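You operate a simulated robot arm through the tools that you are given. There is no shell and no other tool. Be economical: measure what you need, move in short steps, check, and stop when the job is done.

Carry out the task below with a simulated two-armed robot. There is one attempt and no reset: what you move stays moved.

## Task
Take the green checked cloth from the middle of the long worktop and hang it over the oven door handle.
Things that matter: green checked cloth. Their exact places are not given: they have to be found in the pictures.

It is judged by the outcome, as a careful person would: the job done as asked, and still so three seconds after it is handed in. It fails if anything else is knocked over, pushed out of place, dropped, spilled or broken. Flat cloth is picked up by pressing the open fingertips on it (5 to 10 N) and closing them slowly along it; thin cloth reads only 2 to 8 mm in the jaws.

## Robot
Two 7-joint arms with two-finger grippers on one trunk, on a base that drives. Base frame: it is fixed to the floor where the robot stands at the start and does not move with it; the origin is under the middle of the robot, x ahead of it, y to its left, z up; the surface under the hand at the start is at about z = 91. Units: cm, rad, N and s.
The left shoulder is at the start at [2.5, 21.4, 118.1], the right one opposite. With the tool pointing down near the work surface each hand reaches from about 20 to 76 cm from the robot's upright axis, wherever it stands, measured 20 degrees to its own side. Places, roughly: green checked cloth [70, -20, 90]. Payload 2.2 kg a hand.
Tool frame (each hand has its own): the origin (TCP) lies between the finger pads and is the grasp point; the fingertips stand 1.9 cm ahead of it; z points along the fingers, y is the line along which they close. Largest opening 11.6 cm; the body of the gripper starts 7 cm behind the TCP.
Orientation is that of the tool frame in the base frame, as a unit quaternion [w, x, y, z]. With the fingers straight down and closing along the base's y, the tool's x points along the base's -x, its y along +y and its z along -z.

## Interface
- The arms move only by the tool play_rows. It takes "left_plan", "right_plan" or both (then of equal length, played together; a hand with none holds still); each is a list that holds one entry, the list of rows, each a list of 7 numbers: the shift along the base's x, y, z in units of 40 mm (1.0 is 40 mm), then the turn, a rotation vector about the base's x, y, z in units of 4 degrees (1.0 is 4 degrees), then the gripper command, from -1 (shut) to 1 (fully open), values between in proportion. In form: [[[dx, dy, dz, wx, wy, wz, fingers], ...]]. A call has 1 to 12 rows; each row shifts and turns the commanded pose from where the row before left it. A call with a number of a shift or a turn outside -1 to 1 is refused whole. Rows are played at 5 a second. More than 5 cm and 0.15 rad between two rows, or a gripper value outside its range, and nothing of the call is played. Where a pose cannot be reached the arm comes as near as it can. A force on the tool above 40 N (or 10 N above the force at the start of the call, whichever is more), or a blocked arm, ends the call early, and 0.2 s more pass. The fingers move at their own pace and stop on an object; they squeeze with about 31 N. The grip force told is the motor's: it shows also when the fingers shut on nothing. Time passes only in rows, and 0.2 s behind the last, so rows that do not move let the fingers close. It gives the time, the measured TCP pose, the force on the tool (base axes), the opening and the grip force at its end, in the units of the frame above (readings bear some noise), with the torque about the TCP (base axes, N m) and any sound that the robot's microphone picked up.
- Cameras (640 x 400 px; columns grow to the right, rows downward): "scene" is now at [12.11, -3.98, 135.24]; the picture's right is [-0.45, -0.89, 0.00], its down [-0.50, 0.25, -0.83] and it looks along [0.74, -0.38, -0.56] (base axes); focal length 278 px, centre (320, 200). "left" rides on the left gripper at [6.9, 1.5, -9.6] in its tool frame; the picture's right is [-0.21, 0.98, 0.00], its down [-0.76, -0.17, -0.63] and it looks along [-0.62, -0.14, 0.77] (tool axes); focal length 251 px, centre (320, 200). "right" rides on the right gripper at [6.9, -1.5, -9.7] in its tool frame; the picture's right is [0.21, 0.98, 0.00], its down [-0.76, 0.17, -0.63] and it looks along [-0.62, 0.14, 0.77] (tool axes); focal length 251 px, centre (320, 200).
- capture(camera): a new picture of that camera. It takes no simulated time.
- lift_body(by): slides the trunk up (or, below 0, down) by that many cm; the arms and the scene camera ride with it, the base frame stays. It gives what a move gives, with no picture.
- steer(legs): drives the robot by 1 to 6 legs, each [ahead, left, turn to the left] in cm, cm and rad, along the robot's own axes; the way and the turn of a leg run together, so that a leg with both is an arc; at most 150 cm and 3.142 rad a leg. The arms and the cameras ride along, it lands a little off, and it stops where it bumps. It gives what a move gives.
- aim_head(pan, tilt): turns the head with the scene camera to pan (to the left, within 1.396 rad either way) and tilt (down, from -0.506 to 1.204), counted from straight ahead of the robot. It gives what a move gives.
- pixel_to_xyz(camera, pixels): for up to 12 pixels [column, row] of the newest picture of that camera ("zoom" is the newest enlarged one), the place [x, y, z] in the base frame of the surface seen there, good to about 0.3 cm. It takes no simulated time.
- inspect(camera, box): a new picture of the part [left, top, right, bottom] of that camera's present view, enlarged. It takes no simulated time.
- close_job(): hands the job in; it is judged then, once.

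Keep the steps short. Do not move on a guess: measure, check each grasp and each placing, and mend mistakes. In all there are 80 turns and 78 pictures (those below and enlarged ones count). Leave the grippers open and the arms clear of the work at the hand-in unless told otherwise, and finish with a single line.

The tools are called after "Call:" as a command line: name --argument value ..., lists and objects as JSON in quotes. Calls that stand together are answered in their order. play_rows: Moves the arms, as the interface text tells. Its arguments: {"type":"object","properties":{"left_plan":{"type":"array","items":{"type":"array","items":{"type":"array","items":{"type":"number"}}}},"right_plan":{"type":"array","items":{"type":"array","items":{"type":"array","items":{"type":"number"}}}}},"required":[]} The other tools are called the same way: lift_body (by) slides the trunk up or down; steer (legs) drives the base; aim_head (pan, tilt) turns the head that bears the scene camera; capture (camera) takes a picture; pixel_to_xyz (camera, pixels) gives the place of the surface under pixels of a picture; inspect (camera, box) takes an enlarged picture of a part of a camera's view; close_job () hands the job in.

At the start:

```text
time_s: 0.0
left_ee_pos: [53.38, 2.12, 114.9]
left_ee_rot: [-0.002, 0.0, 1.0, 0.001]
left_force: [0.1, -0.3, -0.3]
left_torque: [0.03, -0.03, -0.02]
left_finger_gap: 11.62
left_gripper_force: 0.1
right_ee_pos: [45.67, -44.99, 114.27]
right_ee_rot: [-0.001, 0.017, 1.0, 0.019]
right_force: [0.5, -0.3, -0.3]
right_torque: [-0.02, 0.02, 0.06]
right_finger_gap: 11.59
right_gripper_force: 0.2
trunk travel left (down, up): [-32.5, 16.5]
robot x, y, heading: [0.11, -0.19, -0.002]
head pan, tilt: [-0.468, 0.586]
```

scene: 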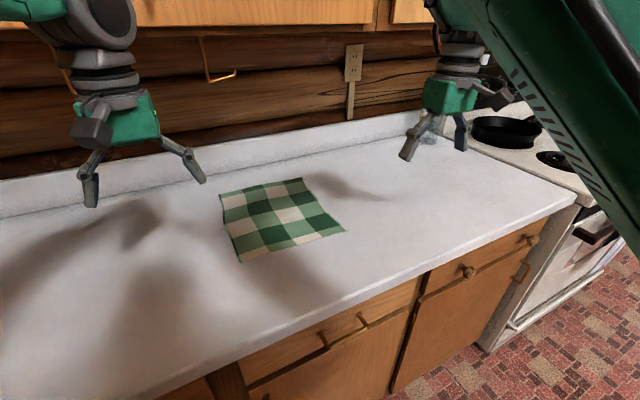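
right: 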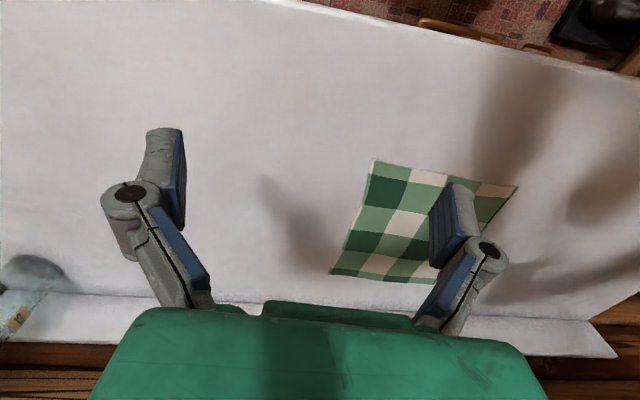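
left: 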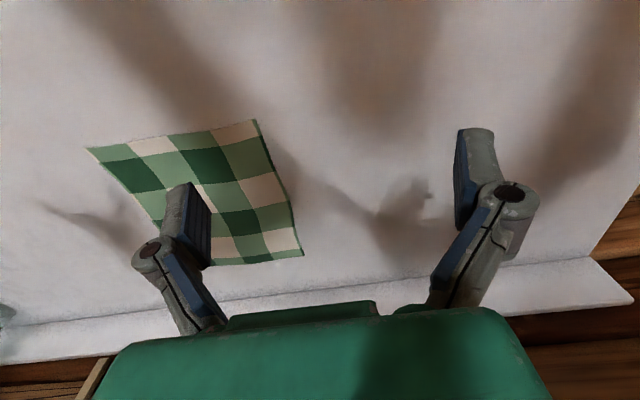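

The cloth lies at about (280,215) in the scene picture, and the oven is at the right edge. I'll measure the cloth's corners and some worktop points first.

Call:
pixel_to_xyz --camera "scene" --pixels '[[221, 195], [302, 179], [344, 231], [241, 261], [282, 218], [400, 270], [300, 310], [575, 196], [480, 340], [597, 232], [560, 160], [180, 210]]'

Call:
aim_head --pan -1.1 --tilt 0.6

Call:
capture --camera "scene"

```text
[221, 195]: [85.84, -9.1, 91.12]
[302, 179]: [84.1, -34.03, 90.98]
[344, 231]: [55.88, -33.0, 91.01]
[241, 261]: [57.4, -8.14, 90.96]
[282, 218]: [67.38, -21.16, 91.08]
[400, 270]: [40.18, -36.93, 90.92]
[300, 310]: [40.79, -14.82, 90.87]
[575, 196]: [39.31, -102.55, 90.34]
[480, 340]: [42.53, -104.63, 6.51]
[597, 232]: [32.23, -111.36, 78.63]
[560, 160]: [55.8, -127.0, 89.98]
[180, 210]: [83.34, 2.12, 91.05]
```

```text
time_s: 1.0
left_ee_pos: [52.99, 2.2, 115.08]
left_ee_rot: [0.001, 0.0, 1.0, 0.0]
left_force: [0.0, 0.6, -1.4]
left_torque: [-0.02, -0.04, 0.03]
left_finger_gap: 11.6
left_gripper_force: 0.0
right_ee_pos: [45.14, -45.26, 114.18]
right_ee_rot: [0.0, 0.021, 0.999, 0.024]
right_force: [-0.1, 0.4, -0.3]
right_torque: [-0.02, 0.0, 0.0]
right_finger_gap: 11.62
right_gripper_force: 0.0
trunk travel left (down, up): [-32.5, 16.5]
robot x, y, heading: [0.23, -0.33, -0.0]
head pan, tilt: [-1.1, 0.6]
```

```text
74 pictures are left
```

scene: 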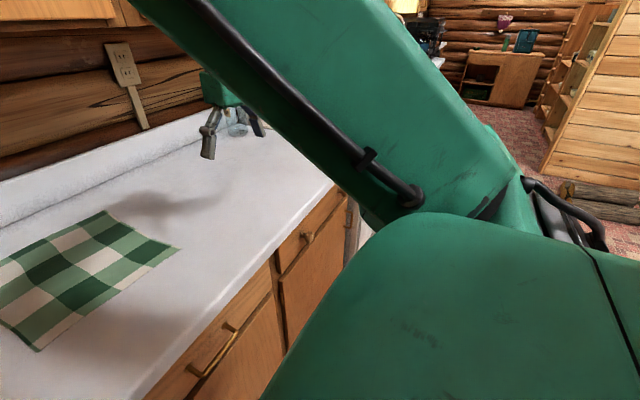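

The cloth spans x 56–85 and y −8 to −34 on the z≈91 top, and the stove starts near y −104. The right arm blocks the view of the oven. First I'll drive sideways so the cloth is centred between the two hands (they are high and clear of everything), then look again.

Call:
steer --legs '[[0, -21, 0]]'

Call:
aim_head --pan -0.75 --tilt 0.6

Call:
capture --camera "scene"

Call:
capture --camera "right"

```text
time_s: 2.7
left_ee_pos: [53.05, -19.0, 115.12]
left_ee_rot: [0.001, 0.002, 1.0, -0.001]
left_force: [-0.4, 0.0, 0.0]
left_torque: [-0.06, -0.01, 0.0]
left_finger_gap: 11.61
left_gripper_force: 0.1
right_ee_pos: [44.97, -66.12, 114.39]
right_ee_rot: [0.001, 0.022, 1.0, 0.022]
right_force: [0.9, -0.2, -0.4]
right_torque: [-0.01, -0.02, -0.03]
right_finger_gap: 11.61
right_gripper_force: 0.0
trunk travel left (down, up): [-32.5, 16.5]
robot x, y, heading: [-0.3, -21.51, -0.005]
head pan, tilt: [-1.1, 0.6]
```

```text
time_s: 3.5
left_ee_pos: [52.58, -18.86, 115.25]
left_ee_rot: [0.002, 0.002, 1.0, -0.002]
left_force: [0.3, -0.1, 0.0]
left_torque: [-0.02, 0.01, 0.0]
left_finger_gap: 11.6
left_gripper_force: 0.0
right_ee_pos: [44.49, -66.2, 114.56]
right_ee_rot: [0.002, 0.023, 0.999, 0.024]
right_force: [0.1, 0.7, -0.6]
right_torque: [-0.02, 0.01, 0.01]
right_finger_gap: 11.58
right_gripper_force: 0.0
trunk travel left (down, up): [-32.5, 16.5]
robot x, y, heading: [-0.18, -20.8, -0.005]
head pan, tilt: [-0.75, 0.6]
```

```text
73 pictures are left
```

scene: 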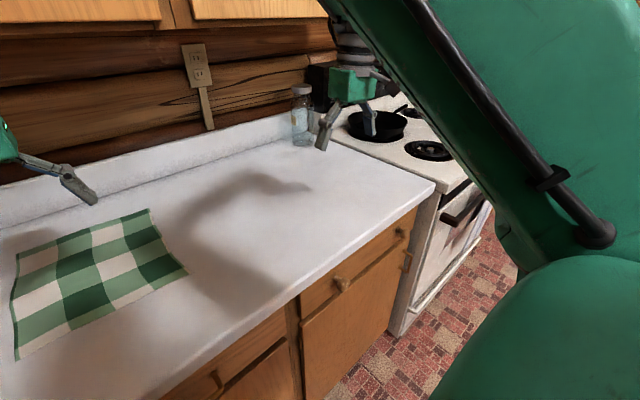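

```text
72 pictures are left
```

right: 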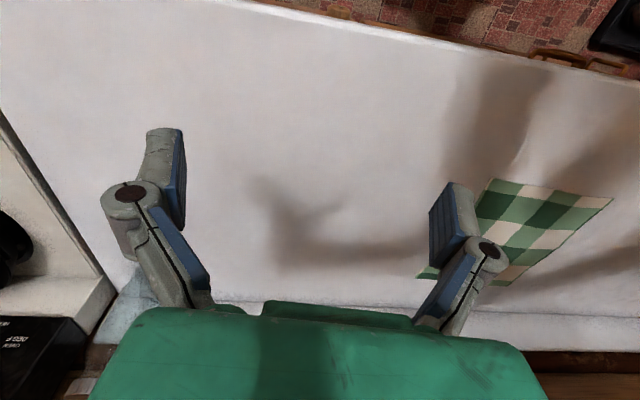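

Nothing stands near the cloth (the jar at (300,115) is far off). I'll bring both hands above the cloth's near edge, left to about y −13 and right to about y −29, half open, stopping at about z 98.

Call:
play_rows --left_plan '[[[0.16, 0.15, -0.43, 0, 0, 0, 0.03], [0.16, 0.15, -0.43, 0, 0, 0, 0.03], [0.16, 0.15, -0.43, 0, 0, 0, 0.03], [0.16, 0.15, -0.43, 0, 0, 0, 0.03], [0.16, 0.15, -0.43, 0, 0, 0, 0.03], [0.16, 0.15, -0.43, 0, 0, 0, 0.03], [0.16, 0.15, -0.43, 0, 0, 0, 0.03], [0.16, 0.15, -0.43, 0, 0, 0, 0.03], [0.16, 0.15, -0.43, 0, 0, 0, 0.03], [0.16, 0.15, -0.43, 0, 0, 0, 0.03], [0, 0, 0, 0, 0, 0, 0.03]]]' --right_plan '[[[0.36, 0.93, -0.41, 0, 0, 0, 0.03], [0.36, 0.93, -0.41, 0, 0, 0, 0.03], [0.36, 0.93, -0.41, 0, 0, 0, 0.03], [0.36, 0.93, -0.41, 0, 0, 0, 0.03], [0.36, 0.93, -0.41, 0, 0, 0, 0.03], [0.36, 0.93, -0.41, 0, 0, 0, 0.03], [0.36, 0.93, -0.41, 0, 0, 0, 0.03], [0.36, 0.93, -0.41, 0, 0, 0, 0.03], [0.36, 0.93, -0.41, 0, 0, 0, 0.03], [0.36, 0.93, -0.41, 0, 0, 0, 0.03], [0, 0, 0, 0, 0, 0, 0.03]]]'

Call:
aim_head --pan 0 --tilt 0.65

Call:
capture --camera "scene"

```text
time_s: 5.9
left_ee_pos: [58.9, -13.29, 98.15]
left_ee_rot: [0.003, 0.003, 1.0, 0.0]
left_force: [0.2, -0.2, 0.0]
left_torque: [0.01, -0.02, 0.02]
left_finger_gap: 5.97
left_gripper_force: 0.1
right_ee_pos: [57.72, -37.34, 97.7]
right_ee_rot: [0.005, 0.031, 0.998, 0.046]
right_force: [-0.6, 0.0, 0.7]
right_torque: [0.01, -0.01, 0.03]
right_finger_gap: 5.99
right_gripper_force: 0.0
right hand out of reach, approached as far as the arm can: row 8, 9, 10
trunk travel left (down, up): [-32.5, 16.5]
robot x, y, heading: [0.14, -21.17, -0.009]
head pan, tilt: [-0.75, 0.6]
```

```text
time_s: 7.0
left_ee_pos: [58.99, -13.35, 98.1]
left_ee_rot: [0.003, 0.002, 1.0, 0.001]
left_force: [0.0, 0.5, 0.1]
left_torque: [0.0, -0.03, -0.03]
left_finger_gap: 5.99
left_gripper_force: 0.0
right_ee_pos: [57.75, -37.54, 97.33]
right_ee_rot: [0.003, 0.033, 0.999, 0.043]
right_force: [-0.1, 0.1, 0.3]
right_torque: [0.0, 0.0, -0.01]
right_finger_gap: 5.98
right_gripper_force: 0.0
trunk travel left (down, up): [-32.5, 16.5]
robot x, y, heading: [0.15, -20.97, -0.006]
head pan, tilt: [0.0, 0.649]
```

```text
71 pictures are left
```

scene: 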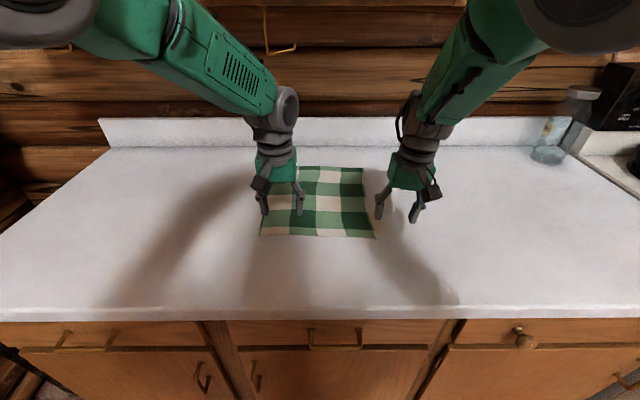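

The right hand stopped at y −37.5, short of the target, on a reach limit. I'll retry a small inward move with a slight yaw to see whether that frees the arm.

Call:
play_rows --right_plan '[[[0, 0.3, 0.2, 0, 0, 1, 0.03], [0, 0.3, 0, 0, 0, 1, 0.03], [0, 0.3, 0, 0, 0, 1, 0.03], [0, 0.3, 0, 0, 0, 1, 0.03], [0, 0, 0, 0, 0, 0, 0.03]]]'

```text
time_s: 8.2
left_ee_pos: [59.15, -13.4, 98.1]
left_ee_rot: [0.003, 0.002, 1.0, 0.001]
left_force: [0.3, 0.0, 0.4]
left_torque: [-0.01, -0.02, 0.02]
left_finger_gap: 5.97
left_gripper_force: 0.2
right_ee_pos: [57.73, -32.85, 97.21]
right_ee_rot: [-0.01, -0.102, 0.994, 0.034]
right_force: [-0.1, 0.2, -0.1]
right_torque: [-0.02, 0.02, 0.01]
right_finger_gap: 5.99
right_gripper_force: 0.1
trunk travel left (down, up): [-32.5, 16.5]
robot x, y, heading: [0.18, -21.04, -0.006]
head pan, tilt: [0.0, 0.649]
```

The yaw freed it: the right hand is now at y −32.9 with no limit reported. I'll carry on to y ≈ −29.5 with two more degrees of yaw.

Call:
play_rows --right_plan '[[[0.2, 0.3, 0, 0, 0, 0.5, 0.03], [0.1, 0.3, 0, 0, 0, 0.5, 0.03], [0, 0.2, 0, 0, 0, 0.5, 0.03], [0, 0, 0, 0, 0, 0, 0.03]]]'

Call:
inspect --camera "scene" --box '[220, 140, 460, 290]'

```text
time_s: 9.2
left_ee_pos: [59.07, -13.16, 98.03]
left_ee_rot: [0.003, 0.003, 1.0, 0.0]
left_force: [-0.5, -0.3, -0.9]
left_torque: [-0.02, 0.01, 0.06]
left_finger_gap: 5.97
left_gripper_force: 0.0
right_ee_pos: [59.45, -29.27, 98.61]
right_ee_rot: [0.001, -0.157, 0.987, 0.034]
right_force: [-1.4, -0.1, 0.6]
right_torque: [-0.01, -0.02, -0.03]
right_finger_gap: 5.95
right_gripper_force: 0.1
trunk travel left (down, up): [-32.5, 16.5]
robot x, y, heading: [0.15, -21.15, -0.001]
head pan, tilt: [0.0, 0.649]
```

```text
2.67 times, centred on (340, 215) of scene
```

zoom: 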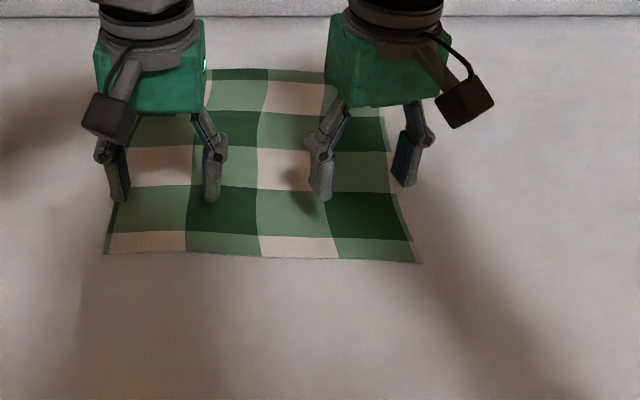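

Both hands are above the near edge with their fingers within the cloth. The right hand leans about 4°, so I'll level it and shift it 1 cm inward, then lower both to just above the cloth.

Call:
play_rows --left_plan '[[[0, 0, -0.3, 0, 0, 0, 0.03], [0, 0, -0.3, 0, 0, 0, 0.03], [0, 0, -0.3, 0, 0, 0, 0.03], [0, 0, -0.2, 0, 0, 0, 0.03], [0, 0, 0, 0, 0, 0, 0.03]]]' --right_plan '[[[-0.1, 0.25, -0.3, -0.9, 0, 0, 0.03], [0, 0, -0.3, 0, 0, 0, 0.03], [0, 0, -0.3, 0, 0, 0, 0.03], [0, 0, -0.3, 0, 0, 0, 0.03], [0, 0, 0, 0, 0, 0, 0.03]]]'

Call:
inspect --camera "scene" --box '[220, 140, 460, 290]'

```text
time_s: 10.4
left_ee_pos: [58.98, -13.28, 93.7]
left_ee_rot: [0.002, 0.002, 1.0, 0.0]
left_force: [-0.4, 0.3, 0.6]
left_torque: [-0.02, -0.01, -0.03]
left_finger_gap: 5.95
left_gripper_force: 0.1
right_ee_pos: [59.17, -31.23, 94.48]
right_ee_rot: [-0.006, -0.161, 0.987, 0.001]
right_force: [0.5, -0.4, 0.5]
right_torque: [0.01, -0.03, 0.01]
right_finger_gap: 5.99
right_gripper_force: 0.0
right hand out of reach, approached as far as the arm can: row 1, 2, 3
trunk travel left (down, up): [-32.5, 16.5]
robot x, y, heading: [-0.32, -21.05, -0.003]
head pan, tilt: [0.0, 0.649]
```

```text
2.67 times, centred on (340, 215) of scene
```

zoom: 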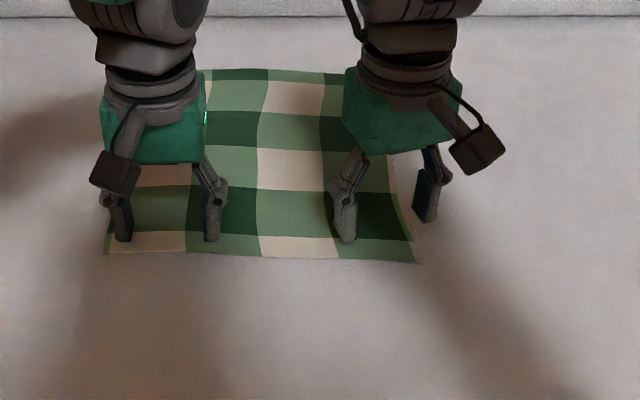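

Levelling pushed the right hand out to y −31.2. I'll give it 12° more yaw and move it 3 cm inward.

Call:
play_rows --right_plan '[[[0, 0.2, 0, 0, 0, 1, 0.03], [0, 0.2, 0, 0, 0, 1, 0.03], [0, 0.2, 0, 0, 0, 1, 0.03], [0, 0.1, 0, 0, 0, 1, 0.03], [0, 0, 0, 0, 0, 0, 0.03]]]'

Call:
inspect --camera "scene" --box '[220, 140, 460, 290]'

```text
time_s: 11.6
left_ee_pos: [59.0, -13.18, 93.7]
left_ee_rot: [0.003, 0.004, 1.0, 0.0]
left_force: [0.3, -0.4, 0.4]
left_torque: [0.02, 0.0, 0.0]
left_finger_gap: 5.99
left_gripper_force: 0.2
right_ee_pos: [59.76, -31.24, 94.8]
right_ee_rot: [-0.005, -0.297, 0.955, 0.001]
right_force: [1.1, 0.1, 0.1]
right_torque: [0.05, -0.01, 0.01]
right_finger_gap: 5.98
right_gripper_force: 0.1
right hand out of reach, approached as far as the arm can: row 1, 2, 3, 4
trunk travel left (down, up): [-32.5, 16.5]
robot x, y, heading: [0.16, -21.0, -0.003]
head pan, tilt: [0.0, 0.649]
```

```text
2.67 times, centred on (340, 215) of scene
```

zoom: 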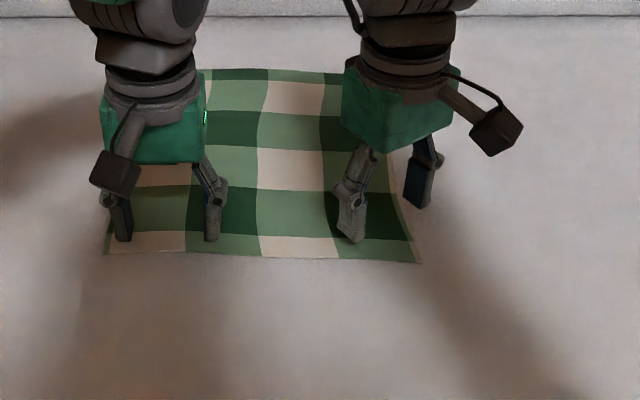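

The limit sits in the wrist tilt, so yaw doesn't help further. I'll raise both hands a little and shift the base 5 cm left instead.

Call:
play_rows --left_plan '[[[0, 0, 0.5, 0, 0, 0, 0.03], [0, 0, 0, 0, 0, 0, 0.03]]]' --right_plan '[[[0, 0, 0.5, 0, 0, 0, 0.03], [0, 0, 0, 0, 0, 0, 0.03]]]'

Call:
steer --legs '[[0, 5, 0]]'

```text
time_s: 12.2
left_ee_pos: [59.22, -13.03, 95.61]
left_ee_rot: [0.001, 0.003, 1.0, 0.0]
left_force: [0.8, -0.4, 0.0]
left_torque: [0.02, 0.02, -0.01]
left_finger_gap: 5.95
left_gripper_force: 0.0
right_ee_pos: [59.59, -31.5, 96.15]
right_ee_rot: [-0.01, -0.295, 0.955, 0.0]
right_force: [-0.4, 0.7, 0.2]
right_torque: [-0.01, 0.0, 0.01]
right_finger_gap: 5.97
right_gripper_force: 0.1
trunk travel left (down, up): [-32.5, 16.5]
robot x, y, heading: [-0.12, -21.16, -0.004]
head pan, tilt: [0.0, 0.649]
```

```text
time_s: 13.1
left_ee_pos: [59.09, -10.59, 95.76]
left_ee_rot: [0.004, 0.006, 1.0, 0.009]
left_force: [0.4, 0.0, -0.5]
left_torque: [0.06, -0.02, 0.04]
left_finger_gap: 5.94
left_gripper_force: 0.0
right_ee_pos: [59.47, -27.96, 96.57]
right_ee_rot: [-0.003, -0.303, 0.953, 0.005]
right_force: [-0.5, -0.7, 0.4]
right_torque: [0.06, -0.04, -0.06]
right_finger_gap: 5.94
right_gripper_force: 0.1
trunk travel left (down, up): [-32.5, 16.5]
robot x, y, heading: [0.46, -16.43, -0.005]
head pan, tilt: [0.0, 0.649]
```

The base moved and the arms may still be settling. I'll let them rest while bringing the left hand back and undoing part of the right hand's yaw.

Call:
play_rows --left_plan '[[[0, 0, 0, 0, 0, 0, 0.03], [0, 0, 0, 0, 0, 0, 0.03]]]' --right_plan '[[[0, 0, 0, 0, 0, -1, 0.03], [0, 0, 0, 0, 0, -1, 0.03]]]'

Call:
inspect --camera "scene" --box '[220, 140, 460, 290]'

```text
time_s: 13.9
left_ee_pos: [58.38, -9.92, 96.33]
left_ee_rot: [0.007, 0.005, 1.0, 0.01]
left_force: [0.2, 0.6, -0.2]
left_torque: [0.03, -0.01, -0.01]
left_finger_gap: 5.97
left_gripper_force: 0.0
right_ee_pos: [58.93, -28.07, 97.38]
right_ee_rot: [0.003, -0.225, 0.974, 0.012]
right_force: [0.4, -0.1, -0.3]
right_torque: [0.0, -0.02, -0.03]
right_finger_gap: 5.99
right_gripper_force: 0.1
trunk travel left (down, up): [-32.5, 16.5]
robot x, y, heading: [-0.07, -16.21, -0.007]
head pan, tilt: [0.0, 0.649]
stopped in row 2 (left hand): the arm was blocked; the commanded pose is now the measured one
```

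```text
2.67 times, centred on (340, 215) of scene
```

zoom: 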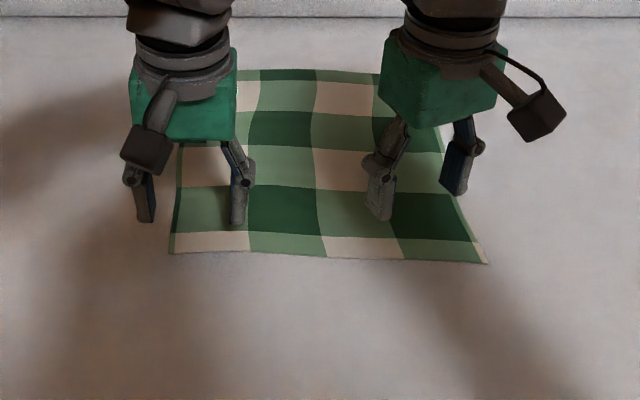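

The left arm was reported as blocked, so I'll check the whole scene for two arm parts touching.

Call:
aim_head --pan 0 --tilt 0.35

Call:
capture --camera "scene"

```text
time_s: 14.7
left_ee_pos: [58.5, -8.97, 96.2]
left_ee_rot: [0.007, 0.003, 1.0, 0.006]
left_force: [0.8, -0.1, 0.2]
left_torque: [0.03, -0.01, -0.03]
left_finger_gap: 5.95
left_gripper_force: 0.1
right_ee_pos: [59.02, -27.56, 97.25]
right_ee_rot: [0.0, -0.225, 0.974, 0.009]
right_force: [0.0, -0.1, 1.0]
right_torque: [-0.03, -0.03, 0.03]
right_finger_gap: 5.97
right_gripper_force: 0.1
trunk travel left (down, up): [-32.5, 16.5]
robot x, y, heading: [-0.06, -15.93, -0.003]
head pan, tilt: [0.0, 0.351]
```

```text
66 pictures are left
```

scene: 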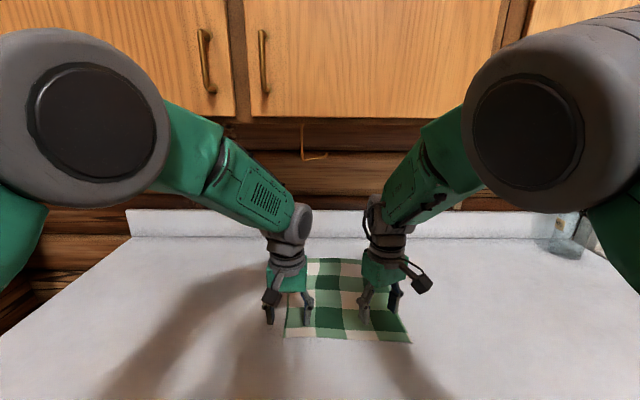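

Nothing is touching, so it was just settling after the drive. Now I'll adjust: left −3.5 cm in y, right −0.7 cm in y with less yaw.

Call:
play_rows --left_plan '[[[0.05, -0.3, 0, 0, 0, 0, 0.03], [0, -0.3, 0, 0, 0, 0, 0.03], [0, -0.25, 0, 0, 0, 0, 0.03], [0, 0, 0, 0, 0, 0, 0.03]]]' --right_plan '[[[0, -0.1, 0, 0, 0, -1, 0.03], [0, -0.1, 0, 0, 0, -1, 0.03], [0, 0, 0, 0, 0, -1, 0.03], [0, 0, 0, 0, 0, 0, 0.03]]]'

Call:
aim_head --pan 0 --tilt 0.65

Call:
inspect --camera "scene" --box '[220, 140, 460, 290]'

```text
time_s: 15.7
left_ee_pos: [58.67, -13.74, 96.36]
left_ee_rot: [0.007, 0.005, 1.0, 0.01]
left_force: [-1.1, -0.4, -0.3]
left_torque: [0.03, 0.02, -0.02]
left_finger_gap: 5.97
left_gripper_force: 0.1
right_ee_pos: [59.46, -30.23, 97.46]
right_ee_rot: [0.002, -0.111, 0.994, 0.021]
right_force: [-0.1, -1.2, -0.8]
right_torque: [0.06, -0.01, 0.0]
right_finger_gap: 5.97
right_gripper_force: 0.1
trunk travel left (down, up): [-32.5, 16.5]
robot x, y, heading: [-0.2, -15.87, -0.003]
head pan, tilt: [0.0, 0.351]
```

```text
time_s: 16.5
left_ee_pos: [58.73, -13.06, 96.24]
left_ee_rot: [0.007, 0.004, 1.0, 0.007]
left_force: [0.4, 0.3, -0.3]
left_torque: [-0.03, -0.01, -0.02]
left_finger_gap: 5.96
left_gripper_force: 0.1
right_ee_pos: [59.43, -29.6, 97.33]
right_ee_rot: [0.002, -0.111, 0.994, 0.018]
right_force: [0.2, 0.3, -0.9]
right_torque: [0.03, -0.01, 0.02]
right_finger_gap: 5.96
right_gripper_force: 0.0
trunk travel left (down, up): [-32.5, 16.5]
robot x, y, heading: [-0.36, -16.13, -0.001]
head pan, tilt: [0.0, 0.649]
```

```text
2.67 times, centred on (340, 215) of scene
```

zoom: 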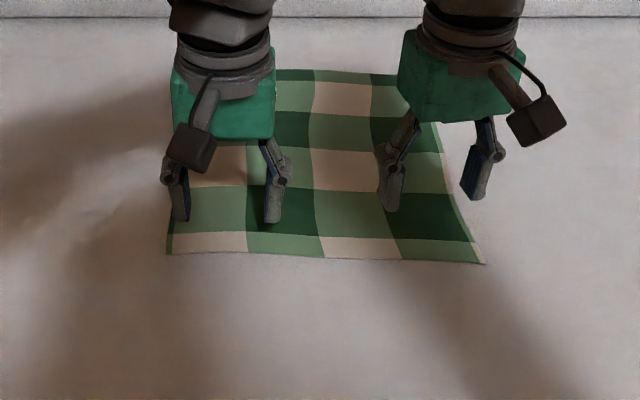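

The right hand needs about 1.3 cm more inward. I'll shift it and lower both to just above contact (TCP ≈ 93.5).

Call:
play_rows --left_plan '[[[0, 0, -0.3, 0, 0, 0, 0.03], [0, 0, -0.35, 0, 0, 0, 0.03], [0, 0, 0, 0, 0, 0, 0.03], [0, 0, 0, 0, 0, 0, 0.03]]]' --right_plan '[[[-0.05, 0.3, 0, 0, 0, -0.5, 0.03], [-0.05, 0, -0.45, 0, 0, 0, 0.03], [0, 0, -0.45, 0, 0, 0, 0.03], [0, 0, 0, 0, 0, 0, 0.03]]]'

Call:
inspect --camera "scene" --box '[220, 140, 460, 290]'

```text
time_s: 17.5
left_ee_pos: [58.48, -13.31, 93.44]
left_ee_rot: [0.007, 0.003, 1.0, 0.009]
left_force: [0.6, -0.1, -0.1]
left_torque: [-0.03, 0.0, -0.02]
left_finger_gap: 5.95
left_gripper_force: 0.1
right_ee_pos: [59.01, -28.47, 94.09]
right_ee_rot: [0.004, -0.096, 0.995, 0.019]
right_force: [0.3, 0.0, -0.3]
right_torque: [0.01, 0.03, 0.01]
right_finger_gap: 5.98
right_gripper_force: 0.0
trunk travel left (down, up): [-32.5, 16.5]
robot x, y, heading: [0.08, -16.15, -0.008]
head pan, tilt: [0.0, 0.649]
```

```text
2.67 times, centred on (340, 215) of scene
```

zoom: 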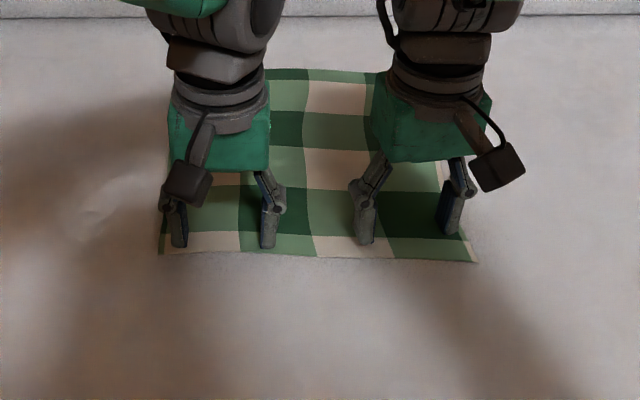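

Both hands are well placed. Next I'll press down in small steps and read the forces.

Call:
play_rows --left_plan '[[[0, 0, -0.1, 0, 0, 0, 0.03], [0, 0, -0.08, 0, 0, 0, 0.03], [0, 0, 0, 0, 0, 0, 0.03]]]' --right_plan '[[[0, 0, -0.15, 0, 0, 0, 0.03], [0, 0, -0.15, 0, 0, 0, 0.03], [0, 0, 0, 0, 0, 0, 0.03]]]'

```text
time_s: 18.3
left_ee_pos: [58.5, -12.75, 92.94]
left_ee_rot: [0.009, 0.004, 1.0, 0.008]
left_force: [1.0, 1.1, 9.3]
left_torque: [-0.04, 0.0, -0.02]
left_finger_gap: 6.16
left_gripper_force: 0.0
right_ee_pos: [58.95, -28.03, 93.02]
right_ee_rot: [0.006, -0.098, 0.995, 0.014]
right_force: [0.0, 1.9, 13.3]
right_torque: [-0.1, 0.11, 0.01]
right_finger_gap: 5.94
right_gripper_force: 0.1
trunk travel left (down, up): [-32.5, 16.5]
robot x, y, heading: [0.27, -15.99, -0.007]
head pan, tilt: [0.0, 0.649]
```

Contact: left 9 N, right 13 N. I'll ease the right hand off a little and close both slowly.

Call:
play_rows --left_plan '[[[0, 0, 0, 0, 0, 0, -0.08], [0, 0, 0, 0, 0, 0, -0.2], [0, 0, 0, 0, 0, 0, -0.3], [0, 0, 0, 0, 0, 0, -0.4], [0, 0, 0, 0, 0, 0, -0.5], [0, 0, 0, 0, 0, 0, -0.6], [0, 0, 0, 0, 0, 0, -0.7], [0, 0, 0, 0, 0, 0, -0.8], [0, 0, 0, 0, 0, 0, -0.9], [0, 0, 0, 0, 0, 0, -1], [0, 0, 0, 0, 0, 0, -1], [0, 0, 0, 0, 0, 0, -1]]]' --right_plan '[[[0, 0, 0.02, 0, 0, 0, -0.08], [0, 0, 0, 0, 0, 0, -0.2], [0, 0, 0, 0, 0, 0, -0.3], [0, 0, 0, 0, 0, 0, -0.4], [0, 0, 0, 0, 0, 0, -0.5], [0, 0, 0, 0, 0, 0, -0.6], [0, 0, 0, 0, 0, 0, -0.7], [0, 0, 0, 0, 0, 0, -0.8], [0, 0, 0, 0, 0, 0, -0.9], [0, 0, 0, 0, 0, 0, -1], [0, 0, 0, 0, 0, 0, -1], [0, 0, 0, 0, 0, 0, -1]]]'

Call:
inspect --camera "scene" --box '[220, 140, 460, 290]'

```text
time_s: 20.9
left_ee_pos: [58.43, -12.64, 92.94]
left_ee_rot: [0.008, 0.003, 1.0, 0.008]
left_force: [-0.3, 1.4, 4.9]
left_torque: [-0.03, 0.02, 0.0]
left_finger_gap: 0.03
left_gripper_force: 28.3
right_ee_pos: [58.66, -27.62, 92.91]
right_ee_rot: [0.006, -0.1, 0.995, 0.014]
right_force: [0.0, -1.3, 32.3]
right_torque: [-0.24, 0.13, -0.05]
right_finger_gap: 0.38
right_gripper_force: 30.7
trunk travel left (down, up): [-32.5, 16.5]
robot x, y, heading: [-0.14, -15.6, -0.002]
head pan, tilt: [0.0, 0.649]
```

```text
2.67 times, centred on (340, 215) of scene
```

zoom: 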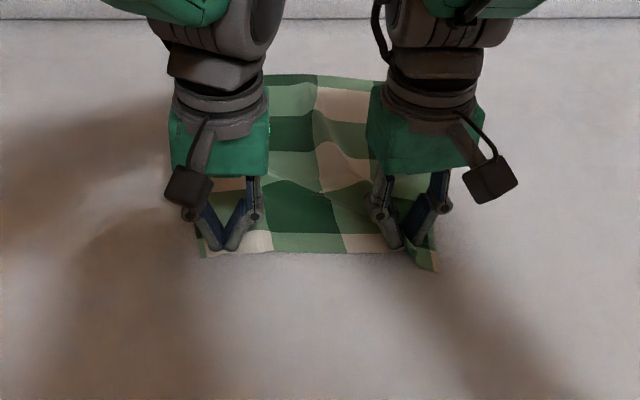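

The right hand holds the cloth (0.38 cm), but the left closed empty (0.03 cm). I'll ease the right hand up slightly, then raise and reopen the left 1 cm further inward.

Call:
play_rows --left_plan '[[[0, 0, 0.3, 0, 0, 0, -1], [0, -0.25, 0, 0, 0, 0, 0.1], [0, 0, 0, 0, 0, 0, 0.1], [0, 0, 0, 0, 0, 0, 0.1]]]' --right_plan '[[[0, 0, 0.12, 0, 0, 0, -1], [0, 0, 0, 0, 0, 0, -1], [0, 0, 0, 0, 0, 0, -1], [0, 0, 0, 0, 0, 0, -1]]]'

Call:
inspect --camera "scene" --box '[220, 140, 460, 290]'

```text
time_s: 21.9
left_ee_pos: [58.64, -13.58, 94.01]
left_ee_rot: [0.006, 0.002, 1.0, 0.007]
left_force: [-0.6, 0.1, -0.5]
left_torque: [0.04, -0.02, -0.03]
left_finger_gap: 6.39
left_gripper_force: 0.1
right_ee_pos: [58.71, -27.76, 93.05]
right_ee_rot: [0.001, -0.097, 0.995, 0.014]
right_force: [1.9, 2.1, 19.2]
right_torque: [-0.09, -0.03, -0.01]
right_finger_gap: 0.36
right_gripper_force: 30.9
trunk travel left (down, up): [-32.5, 16.5]
robot x, y, heading: [-0.32, -15.99, -0.005]
head pan, tilt: [0.0, 0.649]
```

```text
2.67 times, centred on (340, 215) of scene
```

zoom: 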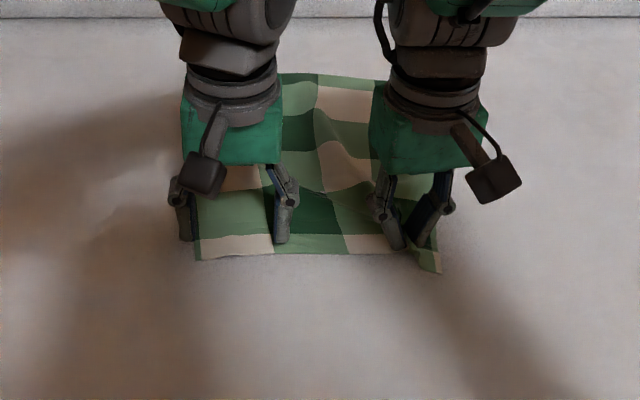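

The cloth's left edge is now at about zoom column 197, so the left finger hangs over the side. I'll narrow the opening to about 4.6 cm, move slightly inward and press.

Call:
play_rows --left_plan '[[[0, -0.15, 0, 0, 0, 0, -0.2], [0, 0, -0.15, 0, 0, 0, -0.2], [0, 0, -0.12, 0, 0, 0, -0.2], [0, 0, -0.02, 0, 0, 0, -0.2], [0, 0, 0, 0, 0, 0, -0.2]]]' --right_plan '[[[0, 0, 0.08, 0, 0, 0, -1], [0, 0, 0, 0, 0, 0, -1], [0, 0, 0, 0, 0, 0, -1], [0, 0, 0, 0, 0, 0, -1], [0, 0, 0, 0, 0, 0, -1]]]'

```text
time_s: 23.1
left_ee_pos: [58.92, -13.91, 93.14]
left_ee_rot: [0.008, -0.001, 1.0, 0.005]
left_force: [0.9, -0.7, 9.0]
left_torque: [0.02, 0.04, 0.0]
left_finger_gap: 4.65
left_gripper_force: 0.0
right_ee_pos: [58.56, -27.98, 93.24]
right_ee_rot: [0.001, -0.097, 0.995, 0.015]
right_force: [-0.5, -0.3, 0.8]
right_torque: [-0.04, -0.02, -0.01]
right_finger_gap: 0.36
right_gripper_force: 30.8
trunk travel left (down, up): [-32.5, 16.5]
robot x, y, heading: [0.03, -16.11, -0.006]
head pan, tilt: [0.0, 0.649]
```

The left hand presses with 9 N. I'll close it slowly with a touch more down-pressure.

Call:
play_rows --left_plan '[[[0, 0, -0.02, 0, 0, 0, -0.3], [0, 0, 0, 0, 0, 0, -0.38], [0, 0, -0.01, 0, 0, 0, -0.46], [0, 0, 0, 0, 0, 0, -0.54], [0, 0, -0.01, 0, 0, 0, -0.62], [0, 0, 0, 0, 0, 0, -0.7], [0, 0, 0, 0, 0, 0, -0.78], [0, 0, 0, 0, 0, 0, -0.86], [0, 0, 0, 0, 0, 0, -0.94], [0, 0, 0, 0, 0, 0, -1], [0, 0, 0, 0, 0, 0, -1]]]'

Call:
inspect --camera "scene" --box '[220, 140, 460, 290]'

```text
time_s: 25.5
left_ee_pos: [58.76, -14.01, 93.04]
left_ee_rot: [0.008, -0.001, 1.0, 0.006]
left_force: [0.2, 1.1, 14.5]
left_torque: [-0.04, 0.05, 0.03]
left_finger_gap: 0.33
left_gripper_force: 30.9
right_ee_pos: [58.77, -27.92, 93.63]
right_ee_rot: [0.003, -0.097, 0.995, 0.016]
right_force: [0.5, 0.6, -0.4]
right_torque: [0.01, -0.01, -0.01]
right_finger_gap: 0.37
right_gripper_force: 30.8
trunk travel left (down, up): [-32.5, 16.5]
robot x, y, heading: [0.08, -15.98, -0.006]
head pan, tilt: [0.0, 0.649]
```

```text
2.67 times, centred on (340, 215) of scene
```

zoom: 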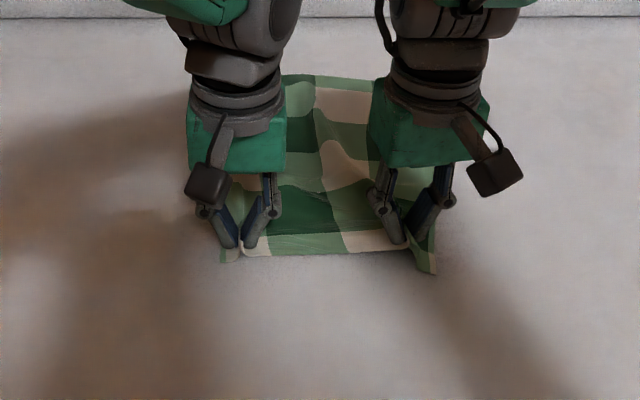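

Both hands now hold cloth (0.33 and 0.37 cm). I'll lift 6 cm to check the grip.

Call:
play_rows --left_plan '[[[0, 0, 0.3, 0, 0, 0, -1], [0, 0, 0.4, 0, 0, 0, -1], [0, 0, 0.4, 0, 0, 0, -1], [0, 0, 0.4, 0, 0, 0, -1], [0, 0, 0, 0, 0, 0, -1]]]' --right_plan '[[[0, 0, 0.3, 0, 0, 0, -1], [0, 0, 0.4, 0, 0, 0, -1], [0, 0, 0.4, 0, 0, 0, -1], [0, 0, 0.4, 0, 0, 0, -1], [0, 0, 0, 0, 0, 0, -1]]]'

Call:
inspect --camera "scene" --box '[220, 140, 460, 290]'

```text
time_s: 26.7
left_ee_pos: [58.74, -13.93, 98.5]
left_ee_rot: [0.0, -0.003, 1.0, 0.002]
left_force: [1.1, -11.1, -0.8]
left_torque: [-0.22, -0.01, 0.08]
left_finger_gap: 0.32
left_gripper_force: 31.2
right_ee_pos: [58.54, -28.64, 98.19]
right_ee_rot: [-0.01, -0.09, 0.996, 0.021]
right_force: [-0.9, 10.8, 0.2]
right_torque: [0.24, 0.01, 0.03]
right_finger_gap: 0.42
right_gripper_force: 31.3
trunk travel left (down, up): [-32.5, 16.5]
robot x, y, heading: [0.27, -15.74, -0.006]
head pan, tilt: [0.0, 0.649]
```

```text
2.67 times, centred on (340, 215) of scene
```

zoom: 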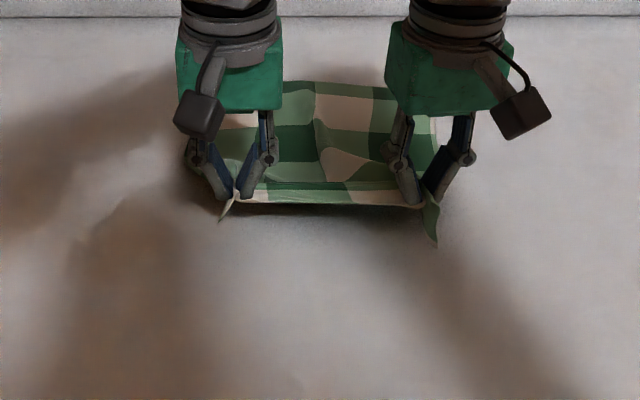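

Both edges came up, and the cloth is stretched between the hands at about 11 N. I'll relax it by moving the hands 1 cm closer together, lifting as I go.

Call:
play_rows --left_plan '[[[0, -0.12, 0.2, 0, 0, 0, -1], [-0.2, 0, 0.5, 0, 0, 0, -1], [-0.3, 0, 0.5, 0, 0, 0, -1], [-0.3, 0, 0.5, 0, 0, 0, -1], [-0.3, 0, 0.5, 0, 0, 0, -1], [-0.3, 0, 0.5, 0, 0, 0, -1], [-0.3, 0, 0.5, 0, 0, 0, -1], [-0.3, 0, 0.5, 0, 0, 0, -1], [-0.3, 0, 0.4, 0, 0, 0, -1], [0, 0, 0, 0, 0, 0, -1]]]' --right_plan '[[[0, 0.12, 0.2, 0, 0, 0, -1], [-0.2, 0, 0.5, 0, 0, 0, -1], [-0.3, 0, 0.5, 0, 0, 0, -1], [-0.3, 0, 0.5, 0, 0, 0, -1], [-0.3, 0, 0.5, 0, 0, 0, -1], [-0.3, 0, 0.5, 0, 0, 0, -1], [-0.3, 0, 0.5, 0, 0, 0, -1], [-0.3, 0, 0.5, 0, 0, 0, -1], [-0.3, 0, 0.4, 0, 0, 0, -1], [0, 0, 0, 0, 0, 0, -1]]]'

Call:
capture --camera "scene"

```text
time_s: 27.7
left_ee_pos: [54.86, -13.58, 99.63]
left_ee_rot: [-0.047, -0.013, 0.999, -0.003]
left_force: [-1.1, -15.4, -4.6]
left_torque: [-0.23, -0.03, 0.1]
left_finger_gap: 0.33
left_gripper_force: 30.8
right_ee_pos: [53.27, -28.32, 95.87]
right_ee_rot: [-0.088, -0.086, 0.992, 0.035]
right_force: [1.2, 14.5, 4.0]
right_torque: [0.33, 0.0, 0.01]
right_finger_gap: 0.47
right_gripper_force: 31.0
trunk travel left (down, up): [-32.5, 16.5]
robot x, y, heading: [0.04, -15.86, 0.002]
head pan, tilt: [0.0, 0.649]
stopped in row 4 (right hand): the arm was blocked; the commanded pose is now the measured one
```

```text
59 pictures are left
```

scene: 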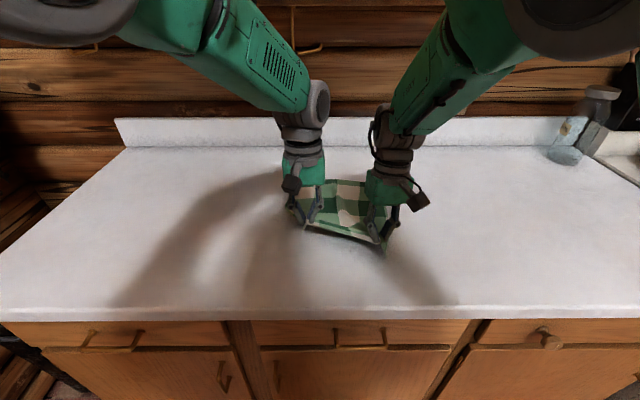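

The right arm ran into a limit while pulling back, so I'll use the trunk for height and the base for distance instead. First, relax the tension with the left hand only, then slide the trunk up.

Call:
play_rows --left_plan '[[[0, -0.15, 0, 0, 0, 0, -1], [0, -0.1, 0, 0, 0, 0, -1], [0, 0, 0, 0, 0, 0, -1]]]'

Call:
lift_body --by 16

Call:
capture --camera "scene"

```text
time_s: 28.5
left_ee_pos: [55.07, -14.12, 100.27]
left_ee_rot: [-0.042, -0.017, 0.999, -0.006]
left_force: [-0.9, -8.0, -3.4]
left_torque: [-0.16, 0.01, 0.08]
left_finger_gap: 0.31
left_gripper_force: 30.6
right_ee_pos: [53.19, -28.24, 96.15]
right_ee_rot: [-0.086, -0.085, 0.992, 0.035]
right_force: [1.5, 9.5, 3.4]
right_torque: [0.2, -0.02, -0.01]
right_finger_gap: 0.42
right_gripper_force: 31.1
trunk travel left (down, up): [-32.5, 16.5]
robot x, y, heading: [-0.01, -15.95, 0.001]
head pan, tilt: [0.0, 0.649]
```

```text
time_s: 30.3
left_ee_pos: [55.18, -14.15, 116.14]
left_ee_rot: [-0.045, -0.018, 0.999, -0.006]
left_force: [-0.9, -8.1, -2.4]
left_torque: [-0.16, -0.04, 0.04]
left_finger_gap: 0.33
left_gripper_force: 30.8
right_ee_pos: [53.42, -28.35, 112.25]
right_ee_rot: [-0.085, -0.085, 0.992, 0.034]
right_force: [0.1, 8.0, 2.8]
right_torque: [0.18, 0.02, -0.01]
right_finger_gap: 0.44
right_gripper_force: 31.3
trunk travel left (down, up): [-48.5, 0.5]
robot x, y, heading: [-0.16, -15.66, -0.003]
head pan, tilt: [0.0, 0.649]
```

```text
58 pictures are left
```

scene: 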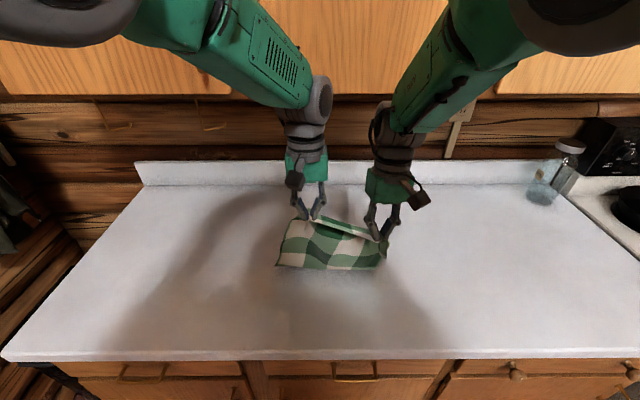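

The cloth hangs from both hands, its lower edge near the worktop. I'll back the base up 32 cm so the cloth clears the counter's front edge, then look right toward the oven.

Call:
steer --legs '[[-16, 0, 0], [-16, 0, 0]]'

Call:
aim_head --pan -0.75 --tilt 0.6

Call:
capture --camera "scene"

```text
time_s: 32.8
left_ee_pos: [22.41, -13.89, 115.76]
left_ee_rot: [-0.048, -0.019, 0.999, -0.005]
left_force: [-1.1, -10.9, -3.7]
left_torque: [-0.2, 0.0, 0.08]
left_finger_gap: 0.35
left_gripper_force: 30.5
right_ee_pos: [20.72, -28.34, 111.94]
right_ee_rot: [-0.089, -0.085, 0.992, 0.034]
right_force: [-0.1, 10.4, 3.3]
right_torque: [0.25, -0.03, -0.01]
right_finger_gap: 0.39
right_gripper_force: 31.1
trunk travel left (down, up): [-48.5, 0.5]
robot x, y, heading: [-32.36, -15.94, -0.006]
head pan, tilt: [0.0, 0.649]
```

```text
time_s: 33.9
left_ee_pos: [21.99, -13.81, 116.03]
left_ee_rot: [-0.046, -0.021, 0.999, -0.009]
left_force: [-0.8, -13.1, -4.6]
left_torque: [-0.27, -0.03, 0.12]
left_finger_gap: 0.32
left_gripper_force: 31.2
right_ee_pos: [20.18, -28.3, 112.25]
right_ee_rot: [-0.085, -0.083, 0.992, 0.036]
right_force: [1.9, 13.1, 3.9]
right_torque: [0.32, -0.04, 0.01]
right_finger_gap: 0.47
right_gripper_force: 31.0
trunk travel left (down, up): [-48.5, 0.5]
robot x, y, heading: [-32.92, -15.78, -0.003]
head pan, tilt: [-0.75, 0.6]
```

```text
57 pictures are left
```

scene: 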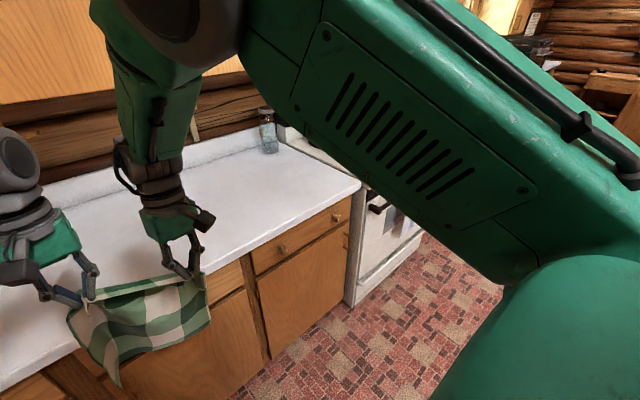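

The cloth is well clear in front of the counter. I'll level the hands (left down 3.8 cm) and relax the tension, then drive right along the counter by 75 cm.

Call:
play_rows --left_plan '[[[0, -0.1, -0.3, 0, 0, 0, -1], [0, -0.1, -0.35, 0, 0, 0, -1], [-0.2, -0.1, -0.3, 0, 0, 0, -1], [-0.2, 0, 0, 0, 0, 0, -1], [0, 0, 0, 0, 0, 0, -1]]]'

Call:
steer --legs '[[0, -75, 0]]'

Call:
aim_head --pan -0.3 --tilt 0.75

Call:
capture --camera "scene"

```text
time_s: 35.1
left_ee_pos: [20.63, -14.19, 112.08]
left_ee_rot: [-0.052, -0.03, 0.998, -0.013]
left_force: [-0.6, -2.9, -0.9]
left_torque: [-0.05, -0.02, 0.01]
left_finger_gap: 0.33
left_gripper_force: 30.8
right_ee_pos: [20.22, -28.46, 112.18]
right_ee_rot: [-0.086, -0.082, 0.992, 0.035]
right_force: [-0.4, 1.7, 1.1]
right_torque: [0.0, 0.01, -0.02]
right_finger_gap: 0.39
right_gripper_force: 30.6
trunk travel left (down, up): [-48.5, 0.5]
robot x, y, heading: [-32.64, -15.77, -0.001]
head pan, tilt: [-0.75, 0.6]
```

```text
time_s: 39.2
left_ee_pos: [20.73, -88.94, 112.77]
left_ee_rot: [-0.046, -0.033, 0.998, -0.02]
left_force: [-0.5, -0.4, 1.1]
left_torque: [-0.09, 0.0, -0.01]
left_finger_gap: 0.42
left_gripper_force: 35.6
right_ee_pos: [20.09, -102.96, 112.27]
right_ee_rot: [-0.085, -0.085, 0.992, 0.033]
right_force: [-0.2, 0.1, -0.2]
right_torque: [-0.02, 0.0, 0.02]
right_finger_gap: 0.38
right_gripper_force: 30.7
trunk travel left (down, up): [-48.5, 0.5]
robot x, y, heading: [-33.07, -91.48, 0.001]
head pan, tilt: [-0.75, 0.6]
```

```text
time_s: 40.1
left_ee_pos: [20.39, -89.05, 113.02]
left_ee_rot: [-0.047, -0.036, 0.998, -0.019]
left_force: [-0.3, -0.3, -0.4]
left_torque: [-0.07, -0.08, 0.0]
left_finger_gap: 0.34
left_gripper_force: 34.1
right_ee_pos: [19.8, -103.47, 112.47]
right_ee_rot: [-0.083, -0.084, 0.992, 0.037]
right_force: [0.4, 0.8, -0.2]
right_torque: [0.0, 0.02, 0.0]
right_finger_gap: 0.34
right_gripper_force: 31.2
trunk travel left (down, up): [-48.5, 0.5]
robot x, y, heading: [-32.77, -91.39, 0.003]
head pan, tilt: [-0.3, 0.75]
```

```text
56 pictures are left
```

scene: 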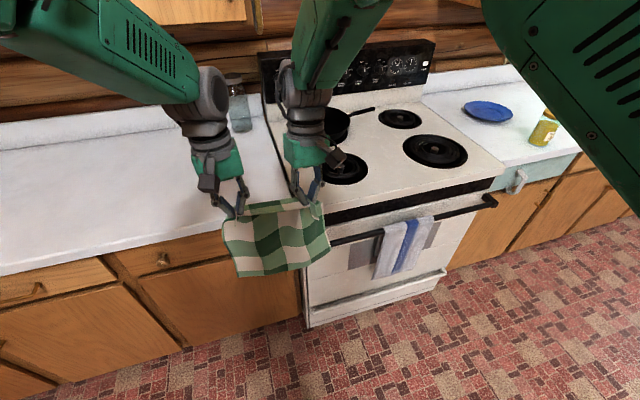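

The oven handle is visible, a dark bar from about (328,242) to (495,202), with a blue-striped towel already on it at columns 375–430. I mustn't disturb that towel. I'll enlarge and measure.

Call:
inspect --camera "scene" --box '[310, 170, 510, 295]'

Call:
pixel_to_xyz --camera "zoom" --pixels '[[80, 236], [140, 222], [200, 206], [420, 150], [480, 132], [560, 110], [595, 96], [300, 190], [250, 330], [330, 178], [140, 275], [480, 170]]'

```text
3.20 times, centred on (410, 232) of scene
```

zoom: 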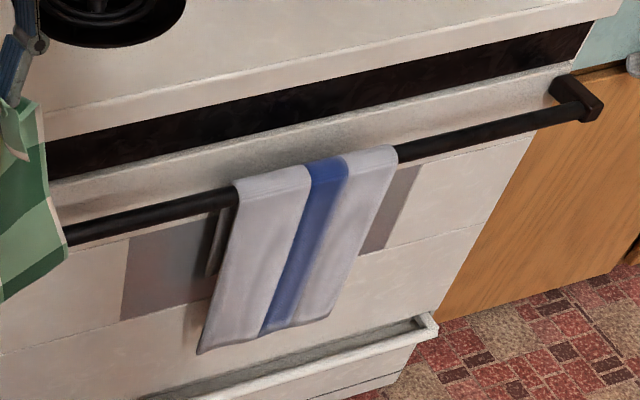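

```text
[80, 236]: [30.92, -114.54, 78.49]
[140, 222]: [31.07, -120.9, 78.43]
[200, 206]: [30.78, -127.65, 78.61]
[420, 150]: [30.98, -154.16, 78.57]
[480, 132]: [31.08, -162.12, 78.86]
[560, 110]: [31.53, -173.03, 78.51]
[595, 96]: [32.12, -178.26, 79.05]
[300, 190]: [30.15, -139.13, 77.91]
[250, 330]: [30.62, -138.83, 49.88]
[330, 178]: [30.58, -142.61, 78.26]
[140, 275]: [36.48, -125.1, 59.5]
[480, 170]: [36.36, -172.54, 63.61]
```

The bar's front is at x≈31, z≈78.5, and the door face is at x≈36.4. The striped towel covers y −131 to −151, and the bar ends near y −177. The free stretch on the right (−152 to −176) is the widest, so I'll aim for a centre of y≈−164. I'll measure the stove lip and then drive right 67 cm.

Call:
pixel_to_xyz --camera "zoom" --pixels '[[300, 80], [300, 60], [450, 45], [450, 30], [300, 105], [300, 140], [235, 200], [395, 155], [575, 85], [560, 95], [600, 110]]'

Call:
steer --legs '[[0, -67, 0]]'

Call:
aim_head --pan 0 --tilt 0.75

Call:
capture --camera "scene"

```text
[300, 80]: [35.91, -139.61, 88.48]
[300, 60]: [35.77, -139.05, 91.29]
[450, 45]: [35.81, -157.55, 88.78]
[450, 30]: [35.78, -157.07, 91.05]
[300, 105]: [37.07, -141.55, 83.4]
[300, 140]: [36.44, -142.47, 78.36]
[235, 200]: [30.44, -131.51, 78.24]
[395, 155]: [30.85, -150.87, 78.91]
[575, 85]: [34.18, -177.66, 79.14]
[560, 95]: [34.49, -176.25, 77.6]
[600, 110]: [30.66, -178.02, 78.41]
```

```text
time_s: 43.9
left_ee_pos: [20.74, -157.25, 113.17]
left_ee_rot: [-0.043, -0.038, 0.998, -0.021]
left_force: [-0.2, 0.5, 0.1]
left_torque: [-0.03, -0.01, 0.0]
left_finger_gap: 0.31
left_gripper_force: 31.8
right_ee_pos: [20.25, -171.63, 112.57]
right_ee_rot: [-0.083, -0.085, 0.992, 0.036]
right_force: [-0.1, 0.7, -0.8]
right_torque: [0.01, 0.01, 0.0]
right_finger_gap: 0.39
right_gripper_force: 31.0
trunk travel left (down, up): [-48.5, 0.5]
robot x, y, heading: [-32.48, -160.1, 0.007]
head pan, tilt: [-0.3, 0.75]
```

```text
time_s: 44.7
left_ee_pos: [20.35, -157.51, 113.45]
left_ee_rot: [-0.043, -0.04, 0.998, -0.021]
left_force: [-0.3, -0.5, -0.4]
left_torque: [-0.07, 0.03, 0.06]
left_finger_gap: 0.3
left_gripper_force: 30.8
right_ee_pos: [19.84, -172.13, 112.78]
right_ee_rot: [-0.082, -0.084, 0.992, 0.04]
right_force: [0.4, 1.6, 0.2]
right_torque: [0.01, 0.0, -0.01]
right_finger_gap: 0.33
right_gripper_force: 30.8
trunk travel left (down, up): [-48.5, 0.5]
robot x, y, heading: [-32.51, -159.97, 0.012]
head pan, tilt: [0.0, 0.75]
```

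```text
54 pictures are left
```

scene: 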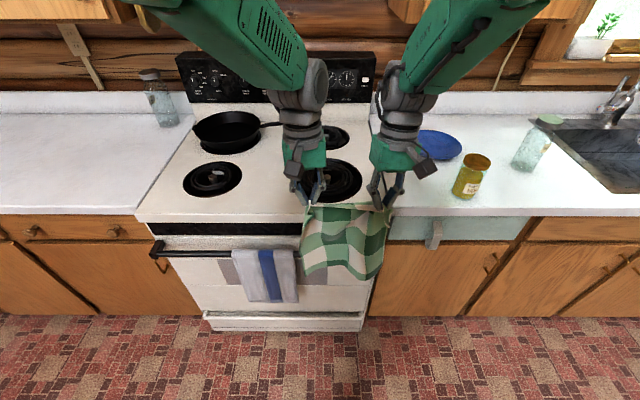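

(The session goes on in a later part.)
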